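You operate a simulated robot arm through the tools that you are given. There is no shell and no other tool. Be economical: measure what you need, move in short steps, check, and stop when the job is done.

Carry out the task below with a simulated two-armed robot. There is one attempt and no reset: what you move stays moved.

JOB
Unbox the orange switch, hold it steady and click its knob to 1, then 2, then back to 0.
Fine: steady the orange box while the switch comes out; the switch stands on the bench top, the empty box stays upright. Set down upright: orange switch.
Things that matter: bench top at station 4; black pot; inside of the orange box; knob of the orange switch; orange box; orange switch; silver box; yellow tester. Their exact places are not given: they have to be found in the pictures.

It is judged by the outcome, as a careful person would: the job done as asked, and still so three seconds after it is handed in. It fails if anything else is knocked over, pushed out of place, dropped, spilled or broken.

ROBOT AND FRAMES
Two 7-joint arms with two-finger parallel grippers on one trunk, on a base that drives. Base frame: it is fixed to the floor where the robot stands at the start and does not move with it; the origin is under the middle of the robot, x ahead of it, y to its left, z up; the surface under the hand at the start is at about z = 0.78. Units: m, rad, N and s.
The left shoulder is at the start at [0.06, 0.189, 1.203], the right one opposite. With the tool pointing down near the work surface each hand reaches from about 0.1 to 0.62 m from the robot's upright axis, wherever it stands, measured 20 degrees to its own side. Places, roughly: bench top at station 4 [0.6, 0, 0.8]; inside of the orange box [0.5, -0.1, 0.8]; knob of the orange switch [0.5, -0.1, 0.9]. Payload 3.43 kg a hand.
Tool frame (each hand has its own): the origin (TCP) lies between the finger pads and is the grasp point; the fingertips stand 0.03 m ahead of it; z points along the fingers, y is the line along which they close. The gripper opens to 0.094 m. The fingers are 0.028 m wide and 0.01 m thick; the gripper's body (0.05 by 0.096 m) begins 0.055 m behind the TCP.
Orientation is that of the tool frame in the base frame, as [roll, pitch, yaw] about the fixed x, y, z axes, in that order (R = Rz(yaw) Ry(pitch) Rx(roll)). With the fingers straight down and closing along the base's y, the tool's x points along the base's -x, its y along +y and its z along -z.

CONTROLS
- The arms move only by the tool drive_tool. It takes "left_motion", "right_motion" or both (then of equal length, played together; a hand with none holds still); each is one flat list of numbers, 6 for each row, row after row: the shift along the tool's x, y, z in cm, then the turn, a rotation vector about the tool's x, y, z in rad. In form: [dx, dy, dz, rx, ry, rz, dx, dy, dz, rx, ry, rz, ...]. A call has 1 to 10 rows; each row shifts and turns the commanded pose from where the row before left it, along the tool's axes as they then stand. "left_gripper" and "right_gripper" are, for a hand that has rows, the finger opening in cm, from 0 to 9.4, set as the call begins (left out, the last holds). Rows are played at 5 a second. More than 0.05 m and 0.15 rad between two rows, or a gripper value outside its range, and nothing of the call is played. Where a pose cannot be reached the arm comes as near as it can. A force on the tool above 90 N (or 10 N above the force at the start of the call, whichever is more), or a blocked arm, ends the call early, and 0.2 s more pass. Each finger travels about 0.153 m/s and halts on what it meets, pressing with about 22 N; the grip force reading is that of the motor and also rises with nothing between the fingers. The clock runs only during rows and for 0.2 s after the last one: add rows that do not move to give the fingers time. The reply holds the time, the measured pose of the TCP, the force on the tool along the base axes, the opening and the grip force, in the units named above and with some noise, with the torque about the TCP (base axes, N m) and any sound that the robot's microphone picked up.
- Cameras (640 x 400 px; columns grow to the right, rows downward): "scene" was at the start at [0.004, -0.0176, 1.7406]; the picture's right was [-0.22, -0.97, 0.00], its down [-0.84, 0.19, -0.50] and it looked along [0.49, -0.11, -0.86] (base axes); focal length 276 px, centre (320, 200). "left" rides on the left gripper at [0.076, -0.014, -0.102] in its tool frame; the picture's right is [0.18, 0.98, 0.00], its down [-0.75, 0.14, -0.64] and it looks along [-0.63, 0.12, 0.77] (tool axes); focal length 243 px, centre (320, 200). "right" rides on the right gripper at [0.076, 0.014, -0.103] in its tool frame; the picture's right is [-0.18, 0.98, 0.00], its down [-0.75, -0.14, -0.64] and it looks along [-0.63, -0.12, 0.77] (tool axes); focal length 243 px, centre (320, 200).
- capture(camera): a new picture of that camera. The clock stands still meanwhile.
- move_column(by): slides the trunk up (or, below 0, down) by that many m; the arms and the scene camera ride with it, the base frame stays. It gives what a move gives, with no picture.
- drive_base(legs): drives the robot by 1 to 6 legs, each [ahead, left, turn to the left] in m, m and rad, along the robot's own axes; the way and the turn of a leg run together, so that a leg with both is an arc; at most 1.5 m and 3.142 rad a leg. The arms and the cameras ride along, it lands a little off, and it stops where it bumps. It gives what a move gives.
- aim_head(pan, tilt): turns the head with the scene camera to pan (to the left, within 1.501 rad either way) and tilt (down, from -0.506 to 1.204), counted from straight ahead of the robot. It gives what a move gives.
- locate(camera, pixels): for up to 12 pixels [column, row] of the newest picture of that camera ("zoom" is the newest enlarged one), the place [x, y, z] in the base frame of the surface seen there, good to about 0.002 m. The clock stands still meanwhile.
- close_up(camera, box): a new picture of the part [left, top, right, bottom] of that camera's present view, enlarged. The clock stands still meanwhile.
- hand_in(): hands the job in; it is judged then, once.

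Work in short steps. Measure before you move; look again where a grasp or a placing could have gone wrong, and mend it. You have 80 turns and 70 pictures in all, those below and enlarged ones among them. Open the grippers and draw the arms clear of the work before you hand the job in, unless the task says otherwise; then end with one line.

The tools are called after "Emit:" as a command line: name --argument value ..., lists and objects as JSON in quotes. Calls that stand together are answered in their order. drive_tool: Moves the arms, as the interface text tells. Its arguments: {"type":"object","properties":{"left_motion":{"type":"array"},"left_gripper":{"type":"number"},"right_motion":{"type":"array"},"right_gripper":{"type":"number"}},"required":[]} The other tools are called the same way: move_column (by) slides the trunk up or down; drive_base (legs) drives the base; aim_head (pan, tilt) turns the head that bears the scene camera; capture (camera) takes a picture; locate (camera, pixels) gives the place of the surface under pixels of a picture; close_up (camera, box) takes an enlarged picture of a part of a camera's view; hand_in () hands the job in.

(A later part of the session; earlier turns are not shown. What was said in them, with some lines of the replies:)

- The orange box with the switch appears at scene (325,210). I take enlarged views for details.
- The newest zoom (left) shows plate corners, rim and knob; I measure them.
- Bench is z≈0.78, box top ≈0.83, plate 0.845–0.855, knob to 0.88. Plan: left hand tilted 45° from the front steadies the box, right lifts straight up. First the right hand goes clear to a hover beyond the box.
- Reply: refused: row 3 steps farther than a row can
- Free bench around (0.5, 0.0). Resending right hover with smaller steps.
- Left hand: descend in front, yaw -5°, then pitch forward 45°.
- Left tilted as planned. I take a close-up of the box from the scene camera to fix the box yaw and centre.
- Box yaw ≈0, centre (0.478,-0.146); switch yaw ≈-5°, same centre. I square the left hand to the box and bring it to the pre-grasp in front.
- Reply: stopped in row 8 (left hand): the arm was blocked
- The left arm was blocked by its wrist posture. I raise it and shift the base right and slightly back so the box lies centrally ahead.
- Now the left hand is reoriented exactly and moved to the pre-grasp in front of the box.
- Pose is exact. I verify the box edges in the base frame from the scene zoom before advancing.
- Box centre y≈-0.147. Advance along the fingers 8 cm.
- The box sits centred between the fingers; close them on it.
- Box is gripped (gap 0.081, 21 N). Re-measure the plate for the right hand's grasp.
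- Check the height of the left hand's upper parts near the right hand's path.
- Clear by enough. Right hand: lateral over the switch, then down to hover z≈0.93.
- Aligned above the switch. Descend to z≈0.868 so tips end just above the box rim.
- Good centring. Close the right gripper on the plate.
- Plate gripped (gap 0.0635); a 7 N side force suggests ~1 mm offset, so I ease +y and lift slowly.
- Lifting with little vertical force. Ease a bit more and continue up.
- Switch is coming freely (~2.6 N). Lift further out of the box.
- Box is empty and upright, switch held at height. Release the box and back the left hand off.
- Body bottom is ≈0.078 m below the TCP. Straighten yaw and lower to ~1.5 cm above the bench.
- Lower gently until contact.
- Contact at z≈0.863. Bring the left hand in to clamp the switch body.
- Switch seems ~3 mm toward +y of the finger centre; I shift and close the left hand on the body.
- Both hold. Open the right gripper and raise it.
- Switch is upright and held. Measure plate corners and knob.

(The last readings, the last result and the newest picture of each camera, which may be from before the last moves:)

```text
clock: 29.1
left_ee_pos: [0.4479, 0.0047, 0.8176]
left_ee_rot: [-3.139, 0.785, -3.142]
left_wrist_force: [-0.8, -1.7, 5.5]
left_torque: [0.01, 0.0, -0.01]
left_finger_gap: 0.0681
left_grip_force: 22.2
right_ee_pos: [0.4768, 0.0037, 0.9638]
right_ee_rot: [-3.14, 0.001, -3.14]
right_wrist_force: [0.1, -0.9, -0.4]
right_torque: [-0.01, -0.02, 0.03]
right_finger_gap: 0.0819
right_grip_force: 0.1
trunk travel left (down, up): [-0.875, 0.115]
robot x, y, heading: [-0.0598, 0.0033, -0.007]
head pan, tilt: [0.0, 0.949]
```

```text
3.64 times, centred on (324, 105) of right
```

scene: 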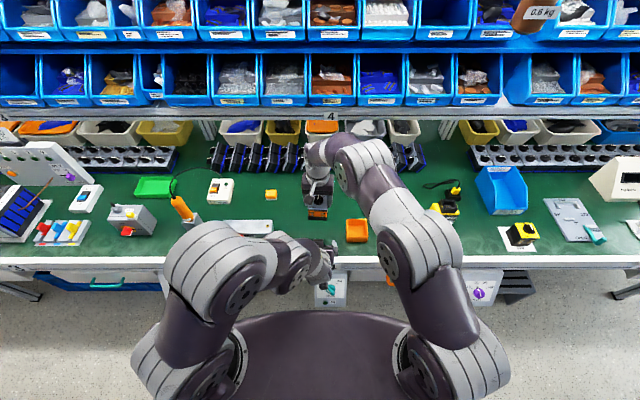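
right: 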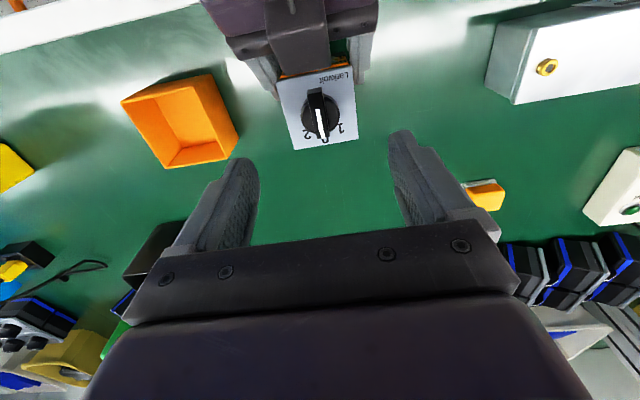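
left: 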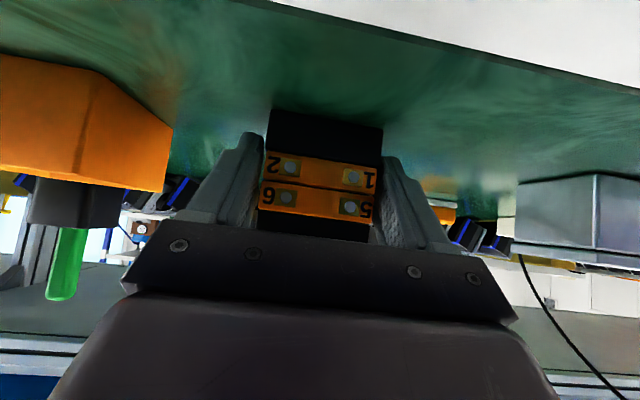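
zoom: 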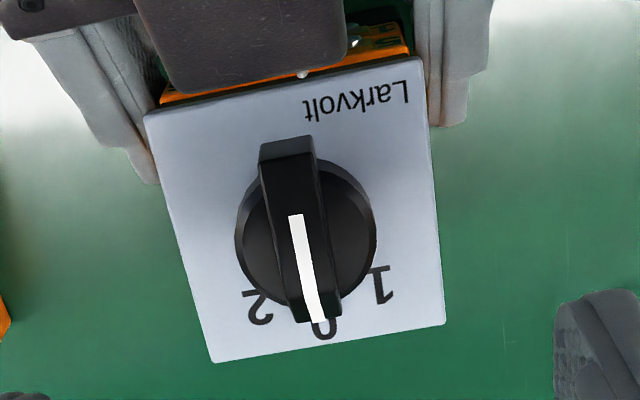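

Knob axis ≈(0.4745, 0.002), handle along x, top z 0.876, disk top ≈0.862; plate z 0.8515 shows the switch standing. Lower the right hand around the handle with 4 cm opening.

Emit:
drive_tool --right_motion '[0.23, -0.17, 2, 0, 0, 0, 0, 0, 2, 0, 0, 0, 0, 0, 2, 0, 0, 0, 0, 0, 0.9, 0, 0, 0, 0, 0, 0, 0, 0, 0]' --right_gripper 4.0

Emit:
close_up --camera "right" --box '[180, 50, 460, 250]'

```text
clock: 30.3
left_ee_pos: [0.4475, 0.0048, 0.8174]
left_ee_rot: [-3.139, 0.787, -3.14]
left_wrist_force: [-0.2, -0.8, 5.9]
left_torque: [0.0, -0.08, 0.02]
left_finger_gap: 0.0681
left_grip_force: 21.7
right_ee_pos: [0.4755, 0.003, 0.8933]
right_ee_rot: [-3.141, 0.001, 3.14]
right_wrist_force: [0.2, 0.4, -0.9]
right_torque: [0.0, -0.02, 0.0]
right_finger_gap: 0.0399
right_grip_force: 0.0
trunk travel left (down, up): [-0.875, 0.115]
robot x, y, heading: [-0.0598, -0.0026, -0.003]
head pan, tilt: [0.0, 0.949]
```

```text
2.00 times, centred on (320, 150) of right
```

zoom: 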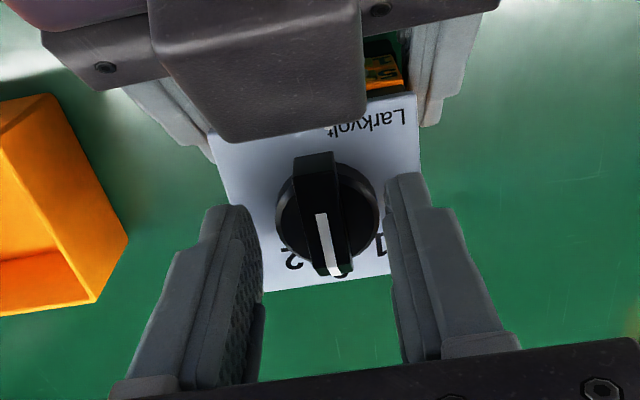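

Centred. Close on the handle.

Emit:
drive_tool --right_motion '[0, 0, 0, 0, 0, 0, 0, 0, 0, 0, 0, 0, 0, 0, 0, 0, 0, 0]' --right_gripper 0.6

Emit:
close_up --camera "right" --box '[180, 50, 460, 250]'

```text
clock: 31.1
left_ee_pos: [0.4477, 0.0039, 0.8185]
left_ee_rot: [-3.139, 0.785, 3.14]
left_wrist_force: [-0.5, -12.7, 1.6]
left_torque: [0.32, -0.02, -0.38]
left_finger_gap: 0.068
left_grip_force: 21.6
right_ee_pos: [0.4744, 0.0032, 0.8934]
right_ee_rot: [3.14, 0.001, 3.141]
right_wrist_force: [-0.5, 11.8, -0.4]
right_torque: [0.4, 0.06, 0.02]
right_finger_gap: 0.0113
right_grip_force: 21.7
trunk travel left (down, up): [-0.875, 0.115]
robot x, y, heading: [-0.0577, 0.0018, -0.005]
head pan, tilt: [0.0, 0.949]
```

```text
2.00 times, centred on (320, 150) of right
```

zoom: 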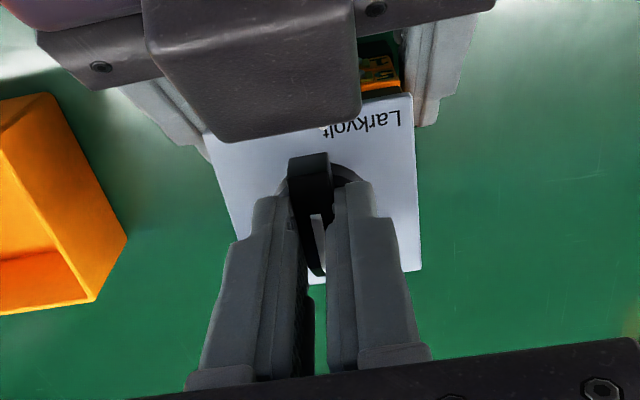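

Handle gripped (11 mm), but 12 N side load; ease +y 2 mm.

Emit:
drive_tool --right_motion '[0, 0.2, 0, 0, 0, 0, 0, 0, 0, 0, 0, 0]'

```text
clock: 31.7
left_ee_pos: [0.4477, 0.0043, 0.8178]
left_ee_rot: [-3.141, 0.785, 3.141]
left_wrist_force: [-4.5, -2.8, 9.1]
left_torque: [-0.21, -0.23, -0.03]
left_finger_gap: 0.0682
left_grip_force: 22.2
right_ee_pos: [0.4749, 0.0041, 0.8934]
right_ee_rot: [-3.141, 0.0, 3.14]
right_wrist_force: [4.0, 1.2, -4.1]
right_torque: [0.02, -0.41, -0.02]
right_finger_gap: 0.0116
right_grip_force: 21.8
trunk travel left (down, up): [-0.875, 0.115]
robot x, y, heading: [-0.0597, 0.0013, -0.006]
head pan, tilt: [0.0, 0.949]
```

Side load gone. Turn toward 1 (counter-clockwise from above, tool rz negative) in small steps.

Emit:
drive_tool --right_motion '[0, 0, 0, 0, 0, -0.1, 0, 0, 0, 0, 0, -0.1, 0, 0, 0, 0, 0, -0.1, 0, 0, 0, 0, 0, -0.1, 0, 0, 0, 0, 0, -0.1]'

```text
clock: 32.9
left_ee_pos: [0.4468, 0.0063, 0.8167]
left_ee_rot: [3.141, 0.783, -3.14]
left_wrist_force: [-2.5, 11.4, 5.1]
left_torque: [-0.33, -0.43, 0.31]
left_finger_gap: 0.0676
left_grip_force: 22.3
right_ee_pos: [0.4749, 0.0036, 0.894]
right_ee_rot: [3.141, -0.001, -2.64]
right_wrist_force: [3.8, -11.8, -0.6]
right_torque: [-0.49, 0.01, -0.03]
right_finger_gap: 0.0113
right_grip_force: 22.1
trunk travel left (down, up): [-0.875, 0.115]
robot x, y, heading: [-0.0608, -0.0011, -0.004]
head pan, tilt: [0.0, 0.949]
```

Emit:
drive_tool --right_motion '[0, 0, 0, 0, 0, -0.1, 0, 0, 0, 0, 0, -0.1, 0, 0, 0, 0, 0, -0.085]'

Emit:
close_up --camera "right" --box '[180, 50, 460, 250]'

```text
clock: 33.7
left_ee_pos: [0.447, 0.0059, 0.8173]
left_ee_rot: [-3.141, 0.783, 3.141]
left_wrist_force: [-6.3, 22.6, 4.4]
left_torque: [-0.23, -0.49, 0.57]
left_finger_gap: 0.0679
left_grip_force: 22.0
right_ee_pos: [0.4736, 0.0058, 0.8949]
right_ee_rot: [-3.138, 0.0, -2.357]
right_wrist_force: [6.7, -19.4, 2.3]
right_torque: [-0.95, 0.03, -0.06]
right_finger_gap: 0.0114
right_grip_force: 21.7
trunk travel left (down, up): [-0.875, 0.115]
robot x, y, heading: [-0.0629, 0.0, -0.002]
head pan, tilt: [0.0, 0.949]
```

```text
2.00 times, centred on (320, 150) of right
```

zoom: 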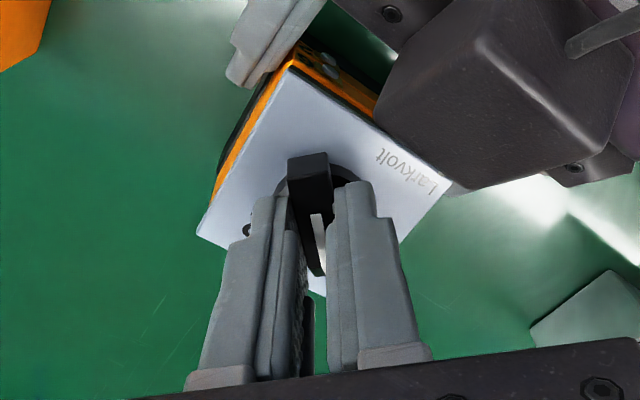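

Handle turned ~45° relative to the hand-held plate, no sound yet, and side load is 20 N. Relieve it by a 1.5 mm shift.

Emit:
drive_tool --right_motion '[0, -0.15, 0, 0, 0, 0, 0, 0, 0, 0, 0, 0]'

Emit:
close_up --camera "scene" --box '[280, 190, 376, 250]'

```text
clock: 34.3
left_ee_pos: [0.4457, 0.0047, 0.8175]
left_ee_rot: [-3.141, 0.784, -3.141]
left_wrist_force: [-0.8, 19.5, -3.5]
left_torque: [-0.31, 0.27, 0.49]
left_finger_gap: 0.0681
left_grip_force: 22.1
right_ee_pos: [0.4756, 0.0048, 0.8961]
right_ee_rot: [-3.141, -0.001, -2.358]
right_wrist_force: [-0.1, -17.3, 9.5]
right_torque: [-0.71, 0.09, -0.05]
right_finger_gap: 0.0113
right_grip_force: 22.0
trunk travel left (down, up): [-0.875, 0.115]
robot x, y, heading: [-0.0587, 0.0013, -0.005]
head pan, tilt: [0.0, 0.949]
```

```text
6.67 times, centred on (328, 220) of scene
```

zoom: 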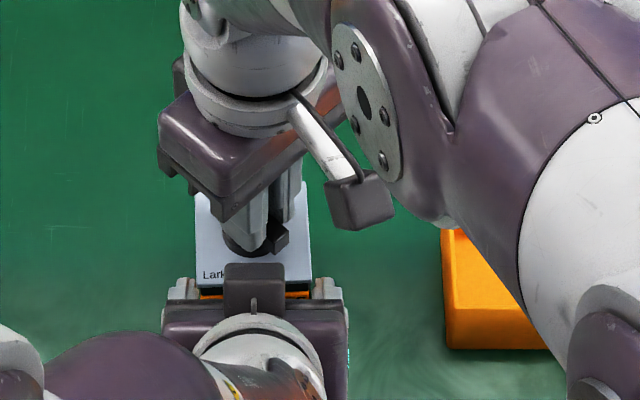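

Plate stays square and knob is at ~45°. Open the right fingers to let the knob settle, listening for the click and viewing it.

Emit:
drive_tool --right_motion '[0, 0, 0, 0, 0, 0, 0, 0, 0, 0, 0, 0]' --right_gripper 3.0

Emit:
close_up --camera "right" --box '[180, 50, 460, 250]'

```text
clock: 34.9
left_ee_pos: [0.447, 0.0036, 0.818]
left_ee_rot: [-3.139, 0.784, 3.14]
left_wrist_force: [-0.1, -0.8, -1.8]
left_torque: [0.01, 0.08, 0.0]
left_finger_gap: 0.0681
left_grip_force: 21.8
right_ee_pos: [0.4752, 0.0041, 0.8949]
right_ee_rot: [-3.141, -0.001, -2.359]
right_wrist_force: [-0.1, 0.2, -0.4]
right_torque: [-0.01, 0.0, 0.0]
right_finger_gap: 0.03
right_grip_force: 0.1
trunk travel left (down, up): [-0.875, 0.115]
robot x, y, heading: [-0.0585, 0.0021, -0.002]
head pan, tilt: [0.0, 0.949]
```

```text
2.00 times, centred on (320, 150) of right
```

zoom: 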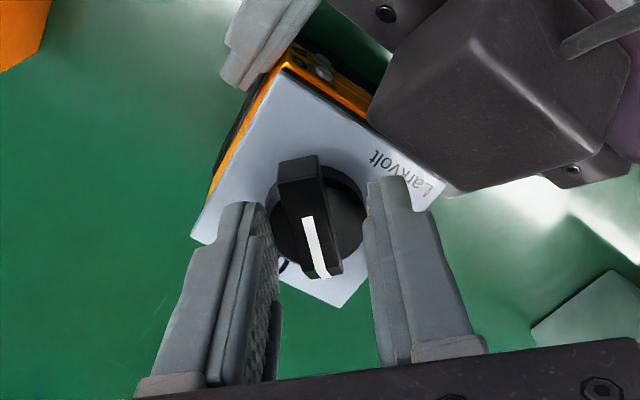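

Knob remains at ~45°. Raise the right hand to see whether it points precisely at 1.

Emit:
drive_tool --right_motion '[0, -0.25, 0, 0, 0, 0, 0, 0, -3, 0, 0, 0, 0, 0, -4, 0, 0, 0, 0, 0, 0, 0, 0, 0]'

Emit:
close_up --camera "right" --box '[230, 20, 420, 160]'

Emit:
close_up --camera "scene" --box '[300, 205, 348, 241]'

```text
clock: 35.9
left_ee_pos: [0.4487, 0.0045, 0.8177]
left_ee_rot: [-3.14, 0.783, -3.141]
left_wrist_force: [0.3, 0.7, -2.0]
left_torque: [-0.01, 0.03, 0.0]
left_finger_gap: 0.0682
left_grip_force: 22.2
right_ee_pos: [0.4784, 0.0016, 0.9659]
right_ee_rot: [-3.142, 0.0, -2.359]
right_wrist_force: [0.0, 0.5, 0.6]
right_torque: [0.04, 0.0, -0.02]
right_finger_gap: 0.0298
right_grip_force: 0.1
trunk travel left (down, up): [-0.875, 0.115]
robot x, y, heading: [-0.0579, -0.0011, -0.006]
head pan, tilt: [0.0, 0.949]
```

```text
2.86 times, centred on (325, 90) of right
```

zoom: 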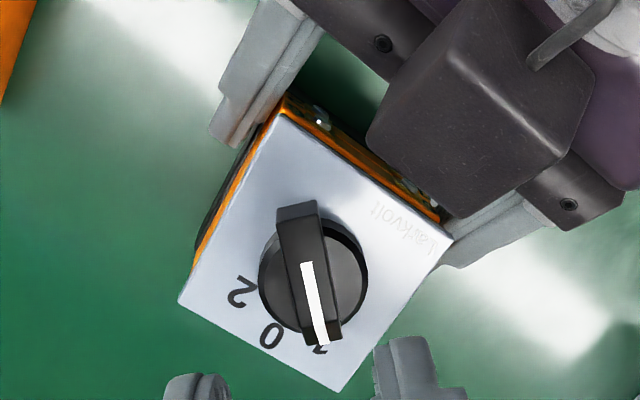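

```text
11.11 times, centred on (324, 223) of scene
```

zoom: 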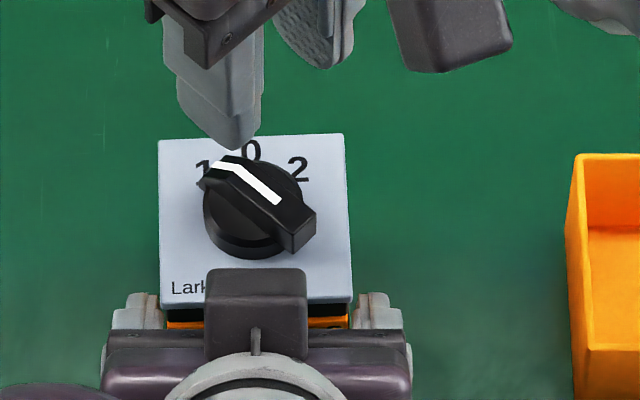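

It points near "1". Measure its exact angle.

Emit:
locate --camera "zoom" --pixels '[[298, 224], [215, 170], [240, 178], [275, 203], [207, 215], [255, 152], [298, 170], [203, 175], [165, 145], [342, 138], [345, 295]]'

```text
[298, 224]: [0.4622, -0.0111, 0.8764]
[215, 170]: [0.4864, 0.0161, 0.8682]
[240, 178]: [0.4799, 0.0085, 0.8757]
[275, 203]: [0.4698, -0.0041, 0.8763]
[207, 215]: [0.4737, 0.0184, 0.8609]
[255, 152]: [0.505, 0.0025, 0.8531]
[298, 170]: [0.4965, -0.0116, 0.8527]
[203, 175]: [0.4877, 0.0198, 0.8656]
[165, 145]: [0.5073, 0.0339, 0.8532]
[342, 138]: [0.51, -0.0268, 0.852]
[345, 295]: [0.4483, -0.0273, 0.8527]
```

Angle ≈46° relative to the plate, no click heard. Regrip and press a bit further to feel/hear the detent.

Emit:
drive_tool --right_motion '[0.1, 0.05, 3, 0, 0, 0, 0, 0, 3, 0, 0, 0, 0, 0, 1.1, 0, 0, 0, 0, 0, 0, 0, 0, 0]'

Emit:
close_up --camera "right" --box '[180, 50, 460, 250]'

```text
clock: 36.9
left_ee_pos: [0.4481, 0.0047, 0.8172]
left_ee_rot: [-3.14, 0.785, -3.141]
left_wrist_force: [-0.4, -0.6, -1.4]
left_torque: [0.02, 0.07, -0.02]
left_finger_gap: 0.0681
left_grip_force: 22.2
right_ee_pos: [0.4769, 0.0024, 0.8941]
right_ee_rot: [3.14, 0.001, -2.356]
right_wrist_force: [-0.2, 0.4, 0.5]
right_torque: [-0.01, -0.01, 0.0]
right_finger_gap: 0.0302
right_grip_force: 0.0
trunk travel left (down, up): [-0.875, 0.115]
robot x, y, heading: [-0.0603, -0.0029, -0.005]
head pan, tilt: [0.0, 0.949]
```

```text
2.00 times, centred on (320, 150) of right
```

zoom: 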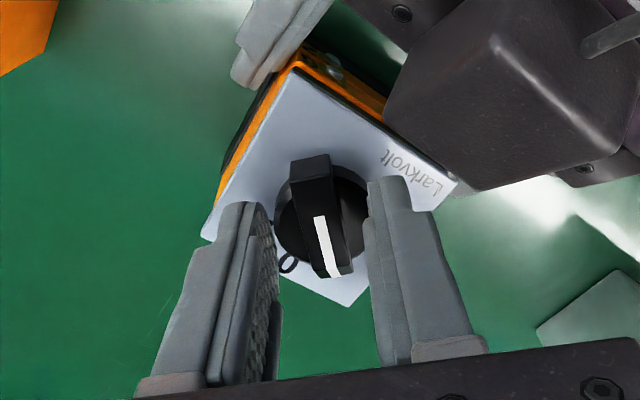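

Centred now. Close and turn a further 0.12 rad while listening.

Emit:
drive_tool --right_motion '[0, 0, 0, 0, 0, 0, 0, 0, 0, 0, 0, 0, 0, 0, 0, 0, 0, 0, 0, 0, 0, 0, 0, -0.06, 0, 0, 0, 0, 0, -0.06, 0, 0, 0, 0, 0, 0]' --right_gripper 0.6

```text
clock: 38.3
left_ee_pos: [0.4478, 0.0046, 0.8179]
left_ee_rot: [-3.14, 0.784, -3.141]
left_wrist_force: [1.1, -4.9, -2.1]
left_torque: [0.13, 0.3, 0.52]
left_finger_gap: 0.0679
left_grip_force: 22.2
right_ee_pos: [0.4776, 0.0015, 0.8937]
right_ee_rot: [-3.141, 0.0, -2.237]
right_wrist_force: [-2.9, 4.4, 0.1]
right_torque: [0.21, -0.08, -0.66]
right_finger_gap: 0.0131
right_grip_force: 21.7
trunk travel left (down, up): [-0.875, 0.115]
robot x, y, heading: [-0.0605, 0.0052, 0.0]
head pan, tilt: [0.0, 0.949]
```

Torque -0.66 N·m and the handle refusing to follow: it is at stop 1. Now turn clockwise toward 2.

Emit:
drive_tool --right_motion '[0, 0, 0, 0, 0, 0.12, 0, 0, 0, 0, 0, 0.12, 0, 0, 0, 0, 0, 0.12, 0, 0, 0, 0, 0, 0.12, 0, 0, 0, 0, 0, 0.12, 0, 0, 0, 0, 0, 0.12, 0, 0, 0, 0, 0, 0.12, 0, 0, 0, 0, 0, 0.065, 0, 0, 0, 0, 0, 0]'

Emit:
close_up --camera "right" --box '[180, 50, 460, 250]'

```text
clock: 40.3
left_ee_pos: [0.4483, 0.0037, 0.8182]
left_ee_rot: [-3.138, 0.785, 3.142]
left_wrist_force: [-0.4, -13.5, 2.2]
left_torque: [0.37, -0.07, -0.38]
left_finger_gap: 0.0679
left_grip_force: 21.7
right_ee_pos: [0.4774, 0.0025, 0.8941]
right_ee_rot: [3.14, 0.001, 3.139]
right_wrist_force: [1.4, 13.4, 1.4]
right_torque: [0.5, -0.22, 0.03]
right_finger_gap: 0.0115
right_grip_force: 21.9
trunk travel left (down, up): [-0.875, 0.115]
robot x, y, heading: [-0.059, -0.0023, -0.002]
head pan, tilt: [0.0, 0.949]
```

```text
2.00 times, centred on (320, 150) of right
```

zoom: 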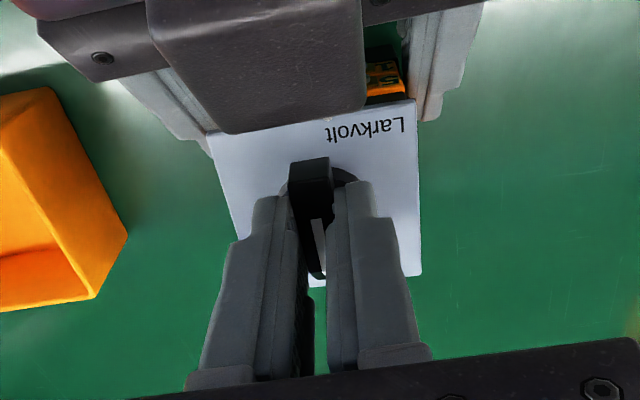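

At 0 mid-way; ease the 13 N side load and continue to 2.

Emit:
drive_tool --right_motion '[-0.18, 0.18, 0, 0, 0, 0, 0, 0, 0, 0, 0, 0.12, 0, 0, 0, 0, 0, 0.12, 0, 0, 0, 0, 0, 0.12, 0, 0, 0, 0, 0, 0.12, 0, 0, 0, 0, 0, 0.12, 0, 0, 0, 0, 0, 0.12, 0, 0, 0, 0, 0, 0.07, 0, 0, 0, 0, 0, 0]'

Emit:
close_up --camera "right" --box '[180, 50, 460, 250]'

```text
clock: 42.3
left_ee_pos: [0.447, 0.0044, 0.8178]
left_ee_rot: [-3.139, 0.786, 3.14]
left_wrist_force: [-6.8, -20.8, 5.4]
left_torque: [0.18, -0.54, -0.57]
left_finger_gap: 0.0681
left_grip_force: 22.0
right_ee_pos: [0.4784, 0.0029, 0.8945]
right_ee_rot: [3.138, -0.001, 2.35]
right_wrist_force: [7.3, 17.9, -0.2]
right_torque: [0.89, -0.05, 0.09]
right_finger_gap: 0.0114
right_grip_force: 21.9
trunk travel left (down, up): [-0.875, 0.115]
robot x, y, heading: [-0.0599, -0.001, -0.001]
head pan, tilt: [0.0, 0.949]
```

```text
2.00 times, centred on (320, 150) of right
```

zoom: 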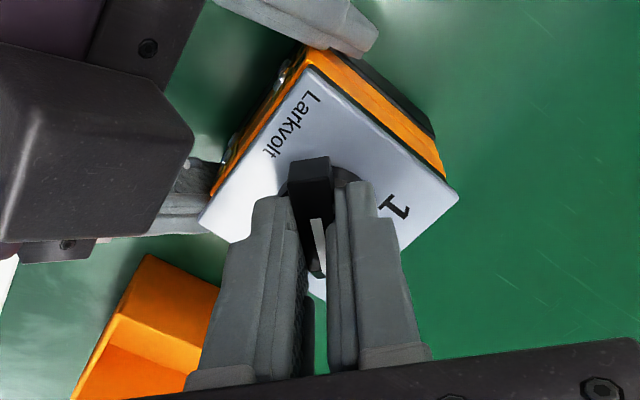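

Relieve the side load and press 0.1 rad further to confirm stop 2.

Emit:
drive_tool --right_motion '[0, 0.2, 0, 0, 0, 0, 0, 0, 0, 0, 0, 0.05, 0, 0, 0, 0, 0, 0.05, 0, 0, 0, 0, 0, 0]'

```text
clock: 43.3
left_ee_pos: [0.4465, 0.0053, 0.8175]
left_ee_rot: [-3.141, 0.785, 3.141]
left_wrist_force: [-8.1, -9.5, 9.5]
left_torque: [0.16, -0.2, -0.65]
left_finger_gap: 0.0683
left_grip_force: 22.4
right_ee_pos: [0.4791, 0.005, 0.8949]
right_ee_rot: [3.14, 0.001, 2.248]
right_wrist_force: [8.9, 10.1, 0.2]
right_torque: [0.15, -0.53, 0.35]
right_finger_gap: 0.0116
right_grip_force: 22.4
trunk travel left (down, up): [-0.875, 0.115]
robot x, y, heading: [-0.0638, 0.0035, -0.004]
head pan, tilt: [0.0, 0.949]
```

Resistance appears (0.35 N·m). Open and lift to verify the knob is settled at 2.

Emit:
drive_tool --right_motion '[0, 0, 0, 0, 0, 0, 0, 0, 0, 0, 0, 0, 0, 0, -3, 0, 0, 0, 0, 0, -4, 0, 0, 0, 0, 0, 0, 0, 0, 0]' --right_gripper 3.0

Emit:
close_up --camera "scene" --box '[300, 205, 348, 241]'

Emit:
close_up --camera "right" --box '[230, 20, 420, 160]'

```text
clock: 44.5
left_ee_pos: [0.4471, 0.0064, 0.8181]
left_ee_rot: [-3.14, 0.783, 3.14]
left_wrist_force: [-2.6, -0.2, 1.2]
left_torque: [-0.12, -0.09, -0.03]
left_finger_gap: 0.0683
left_grip_force: 21.3
right_ee_pos: [0.4792, 0.0046, 0.9628]
right_ee_rot: [-3.141, -0.001, 2.249]
right_wrist_force: [0.3, 0.0, 0.4]
right_torque: [0.01, -0.02, -0.01]
right_finger_gap: 0.0302
right_grip_force: 0.1
trunk travel left (down, up): [-0.875, 0.115]
robot x, y, heading: [-0.0599, -0.001, -0.006]
head pan, tilt: [0.0, 0.949]
```

```text
11.11 times, centred on (324, 223) of scene
```

zoom: 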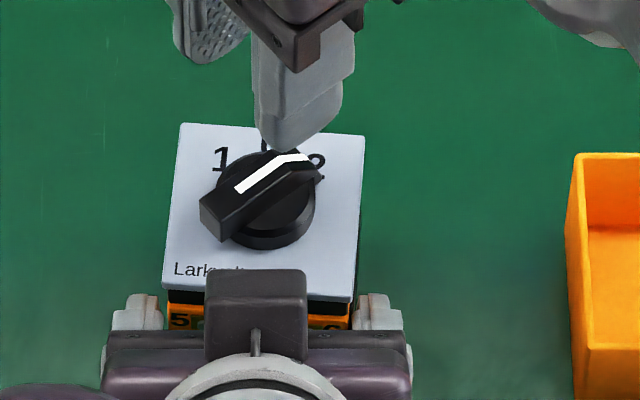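

```text
2.86 times, centred on (325, 90) of right
```

zoom: 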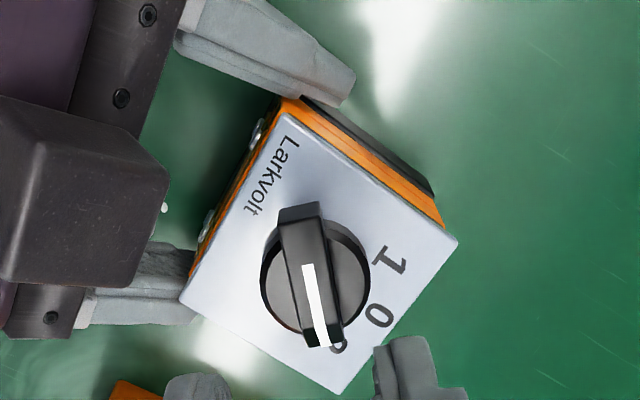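

The switch yawed a few degrees in the left grip; knob points at 2. Measure relative angle on this zoom.

Emit:
locate --camera "zoom" --pixels '[[286, 116], [456, 238], [334, 392], [184, 296], [300, 215], [325, 338], [308, 268], [300, 225], [340, 345], [385, 258], [378, 315]]'

```text
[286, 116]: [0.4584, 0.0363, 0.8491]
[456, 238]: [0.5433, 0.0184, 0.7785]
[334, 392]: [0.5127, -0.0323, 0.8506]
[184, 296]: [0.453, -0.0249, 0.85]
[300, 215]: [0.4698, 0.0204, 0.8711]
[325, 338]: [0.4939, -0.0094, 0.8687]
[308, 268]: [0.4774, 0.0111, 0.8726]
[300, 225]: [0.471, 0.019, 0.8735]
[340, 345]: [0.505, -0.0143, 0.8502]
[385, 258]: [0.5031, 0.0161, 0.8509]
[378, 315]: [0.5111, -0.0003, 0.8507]
```

Knob is exactly -45° relative to the plate (plate yaw ≈-6°): position 2 set. Regrip and turn back 0.785 rad toward 0.

Emit:
drive_tool --right_motion '[-0.2, 0.15, 3, 0, 0, 0, 0, 0, 3, 0, 0, 0, 0, 0, 1.0, 0, 0, 0, 0, 0, 0, 0, 0, 0]'

Emit:
close_up --camera "right" --box '[180, 50, 460, 250]'

```text
clock: 45.5
left_ee_pos: [0.4487, 0.0056, 0.8177]
left_ee_rot: [-3.14, 0.786, -3.142]
left_wrist_force: [-0.3, 0.0, -1.5]
left_torque: [-0.04, 0.01, -0.02]
left_finger_gap: 0.0682
left_grip_force: 21.9
right_ee_pos: [0.4806, 0.0041, 0.8944]
right_ee_rot: [3.141, -0.001, 2.249]
right_wrist_force: [-0.3, -0.4, -0.3]
right_torque: [-0.03, 0.01, -0.01]
right_finger_gap: 0.0301
right_grip_force: 0.1
trunk travel left (down, up): [-0.875, 0.115]
robot x, y, heading: [-0.0619, -0.0019, -0.007]
head pan, tilt: [0.0, 0.949]
```

```text
2.00 times, centred on (320, 150) of right
```

zoom: 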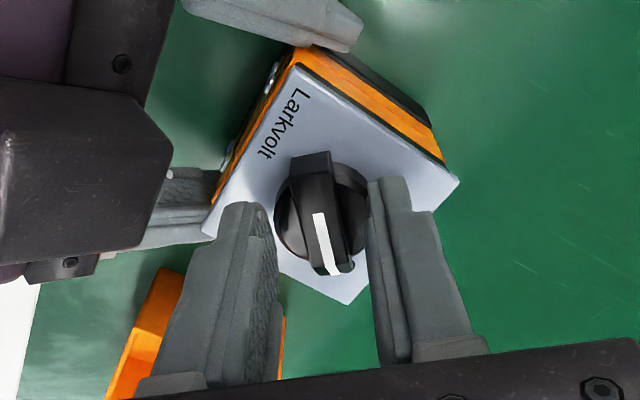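

Centred. Close and turn back to 0.

Emit:
drive_tool --right_motion '[0, 0, 0, 0, 0, 0, 0, 0, 0, 0, 0, 0, 0, 0, 0, 0, 0, -0.12, 0, 0, 0, 0, 0, -0.12, 0, 0, 0, 0, 0, -0.12, 0, 0, 0, 0, 0, -0.12, 0, 0, 0, 0, 0, -0.12, 0, 0, 0, 0, 0, -0.12, 0, 0, 0, 0, 0, -0.065, 0, 0, 0, 0, 0, 0]' --right_gripper 0.6

Emit:
close_up --camera "right" --box '[180, 50, 460, 250]'

```text
clock: 47.7
left_ee_pos: [0.4475, 0.0042, 0.818]
left_ee_rot: [3.141, 0.786, 3.139]
left_wrist_force: [9.2, 8.7, -6.2]
left_torque: [-0.37, 0.06, 0.19]
left_finger_gap: 0.068
left_grip_force: 22.2
right_ee_pos: [0.4823, 0.0042, 0.8934]
right_ee_rot: [-3.141, 0.0, 3.037]
right_wrist_force: [-8.1, -12.8, 14.2]
right_torque: [-0.37, 0.37, -0.02]
right_finger_gap: 0.0113
right_grip_force: 22.5
trunk travel left (down, up): [-0.875, 0.115]
robot x, y, heading: [-0.0581, 0.002, -0.004]
head pan, tilt: [0.0, 0.949]
```

```text
2.00 times, centred on (320, 150) of right
```

zoom: 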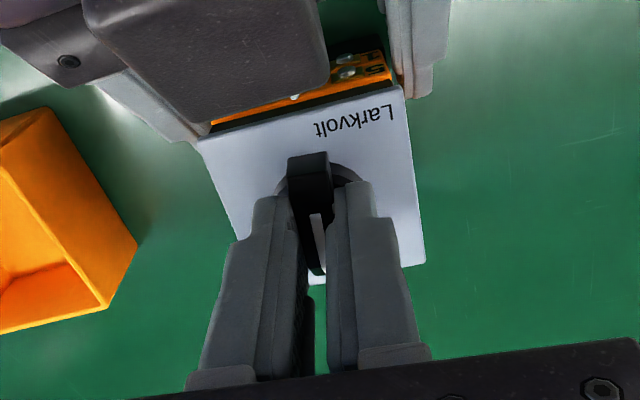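

Torque ≈0 and the handle is roughly parallel to the plate. Open and lift to check.

Emit:
drive_tool --right_motion '[0, 0, 0, 0, 0, 0, 0, 0, 0, 0, 0, 0, 0, 0, -3, 0, 0, 0, 0, 0, -4, 0, 0, 0, 0, 0, 0, 0, 0, 0]' --right_gripper 3.0

Emit:
close_up --camera "right" --box '[230, 20, 420, 160]'

```text
clock: 48.9
left_ee_pos: [0.4471, 0.0053, 0.8186]
left_ee_rot: [-3.139, 0.784, -3.141]
left_wrist_force: [-2.2, -1.0, 3.4]
left_torque: [0.17, -0.29, 0.04]
left_finger_gap: 0.0681
left_grip_force: 21.9
right_ee_pos: [0.4821, 0.0034, 0.9653]
right_ee_rot: [3.142, 0.0, 3.036]
right_wrist_force: [0.7, -1.4, -0.6]
right_torque: [-0.01, -0.03, -0.02]
right_finger_gap: 0.03
right_grip_force: 0.0
trunk travel left (down, up): [-0.875, 0.115]
robot x, y, heading: [-0.0591, -0.0026, -0.002]
head pan, tilt: [0.0, 0.949]
```

```text
2.86 times, centred on (325, 90) of right
```

zoom: 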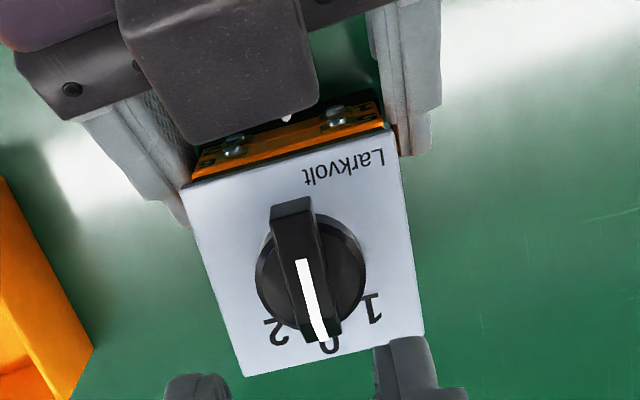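

Emit:
locate --camera "zoom" --pixels '[[188, 192], [383, 132], [418, 328], [250, 370], [289, 214], [317, 335], [292, 225], [308, 290], [312, 222], [276, 222]]'

Emit:
close_up --camera "scene" --box '[300, 205, 348, 241]'

```text
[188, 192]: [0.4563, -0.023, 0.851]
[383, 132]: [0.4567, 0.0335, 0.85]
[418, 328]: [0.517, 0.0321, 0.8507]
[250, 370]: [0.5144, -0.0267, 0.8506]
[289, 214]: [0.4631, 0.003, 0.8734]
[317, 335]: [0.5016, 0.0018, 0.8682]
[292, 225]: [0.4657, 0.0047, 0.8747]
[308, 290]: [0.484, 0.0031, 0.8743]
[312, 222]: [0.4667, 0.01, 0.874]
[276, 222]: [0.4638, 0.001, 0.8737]
```

```text
11.11 times, centred on (324, 223) of scene
```

zoom: 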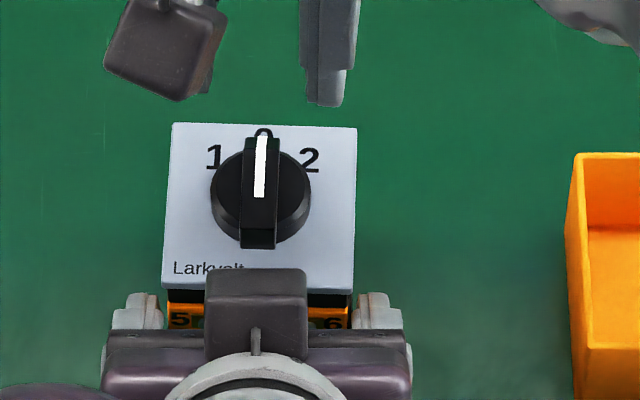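

Knob is back at 0 (handle ≈-2°, plate ≈-2.5°). Now open the left gripper and back it straight out, raising the right as well.

Emit:
drive_tool --left_motion '[0, 0, 0, 0, 0, 0, 0, 0, 0, 0, 0, 0, 0, 0, 0, 0, 0, 0, 0, 0, -2, 0, 0, 0, 0, 0, -3, 0, 0, 0, 0, 0, -4, 0, 0, 0, 0, 0, -4, 0, 0, 0]' --left_gripper 9.4 --right_motion '[0, 0, -3, 0, 0, 0, 0, 0, -3, 0, 0, 0, 0, 0, -3, 0, 0, 0, 0, 0, 0, 0, 0, 0, 0, 0, 0, 0, 0, 0, 0, 0, 0, 0, 0, 0, 0, 0, 0, 0, 0, 0]'

Emit:
capture --camera "scene"

Emit:
close_up --camera "scene" --box '[285, 195, 405, 265]'

```text
clock: 50.5
left_ee_pos: [0.3563, 0.0075, 0.9099]
left_ee_rot: [-3.14, 0.786, -3.141]
left_wrist_force: [0.1, 0.4, 0.8]
left_torque: [-0.03, 0.02, 0.04]
left_finger_gap: 0.0938
left_grip_force: 0.0
right_ee_pos: [0.483, 0.0039, 1.0552]
right_ee_rot: [-3.141, -0.001, 3.034]
right_wrist_force: [0.3, 0.0, 0.2]
right_torque: [-0.01, 0.0, 0.01]
right_finger_gap: 0.0302
right_grip_force: 0.1
trunk travel left (down, up): [-0.875, 0.115]
robot x, y, heading: [-0.0594, 0.0027, 0.003]
head pan, tilt: [0.0, 0.949]
```

```text
20 pictures are left
```

scene: 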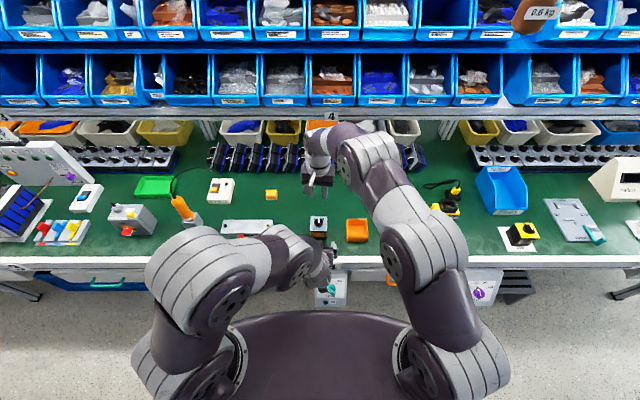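

```text
5.33 times, centred on (345, 230) of scene
```

zoom: 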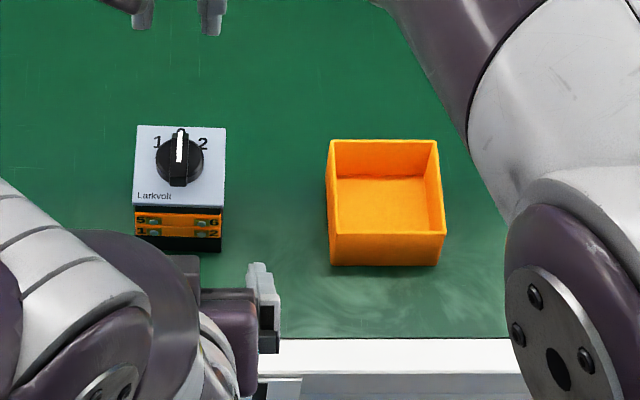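

Switch stands upright at 0, box upright and empty. Raise both hands clear with grippers open.

Emit:
drive_tool --left_motion '[-2.5, 0, -2.5, 0, 0, 0, -3, 0, -3, 0, 0, 0, -3, 0, -3, 0, 0, 0, 0, 0, 0, 0, 0, 0]' --right_motion '[0, 0, -3, 0, 0, 0, 0, -3, -3, 0, 0, 0, 0, -4, -2, 0, 0, 0, 0, -4, 0, 0, 0, 0]' --right_gripper 9.4

Emit:
capture --camera "scene"

Emit:
close_up --camera "scene" --box '[285, 195, 405, 265]'

```text
clock: 51.5
left_ee_pos: [0.3563, 0.007, 1.0306]
left_ee_rot: [3.141, 0.784, 3.14]
left_wrist_force: [-0.4, -0.5, 0.2]
left_torque: [0.02, -0.01, 0.01]
left_finger_gap: 0.0939
left_grip_force: 0.1
right_ee_pos: [0.471, -0.1079, 1.1323]
right_ee_rot: [3.14, 0.001, 3.037]
right_wrist_force: [0.5, -0.8, 0.3]
right_torque: [0.02, -0.04, -0.01]
right_finger_gap: 0.0939
right_grip_force: 0.0
trunk travel left (down, up): [-0.875, 0.115]
robot x, y, heading: [-0.0613, 0.0004, -0.004]
head pan, tilt: [0.0, 0.949]
```

```text
18 pictures are left
```

scene: 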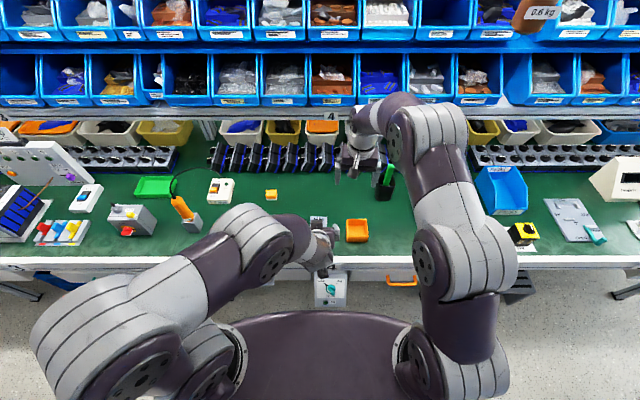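

```text
5.33 times, centred on (345, 230) of scene
```

zoom: 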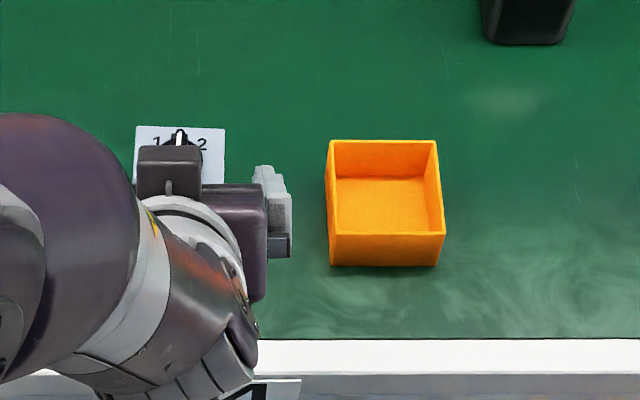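

Everything is in place: the switch is standing with its knob at 0, the box is upright, and both arms are clear. Handing in.

Emit:
hand_in

```text
The job is handed in.
```

The orange switch is out of its box and standing upright on the bench. I turned its knob to 1, then 2, then back to 0, though the microphone never reported a click and I confirmed each position from the pictures. The empty box is upright where it stood, and I saw nothing else moved.
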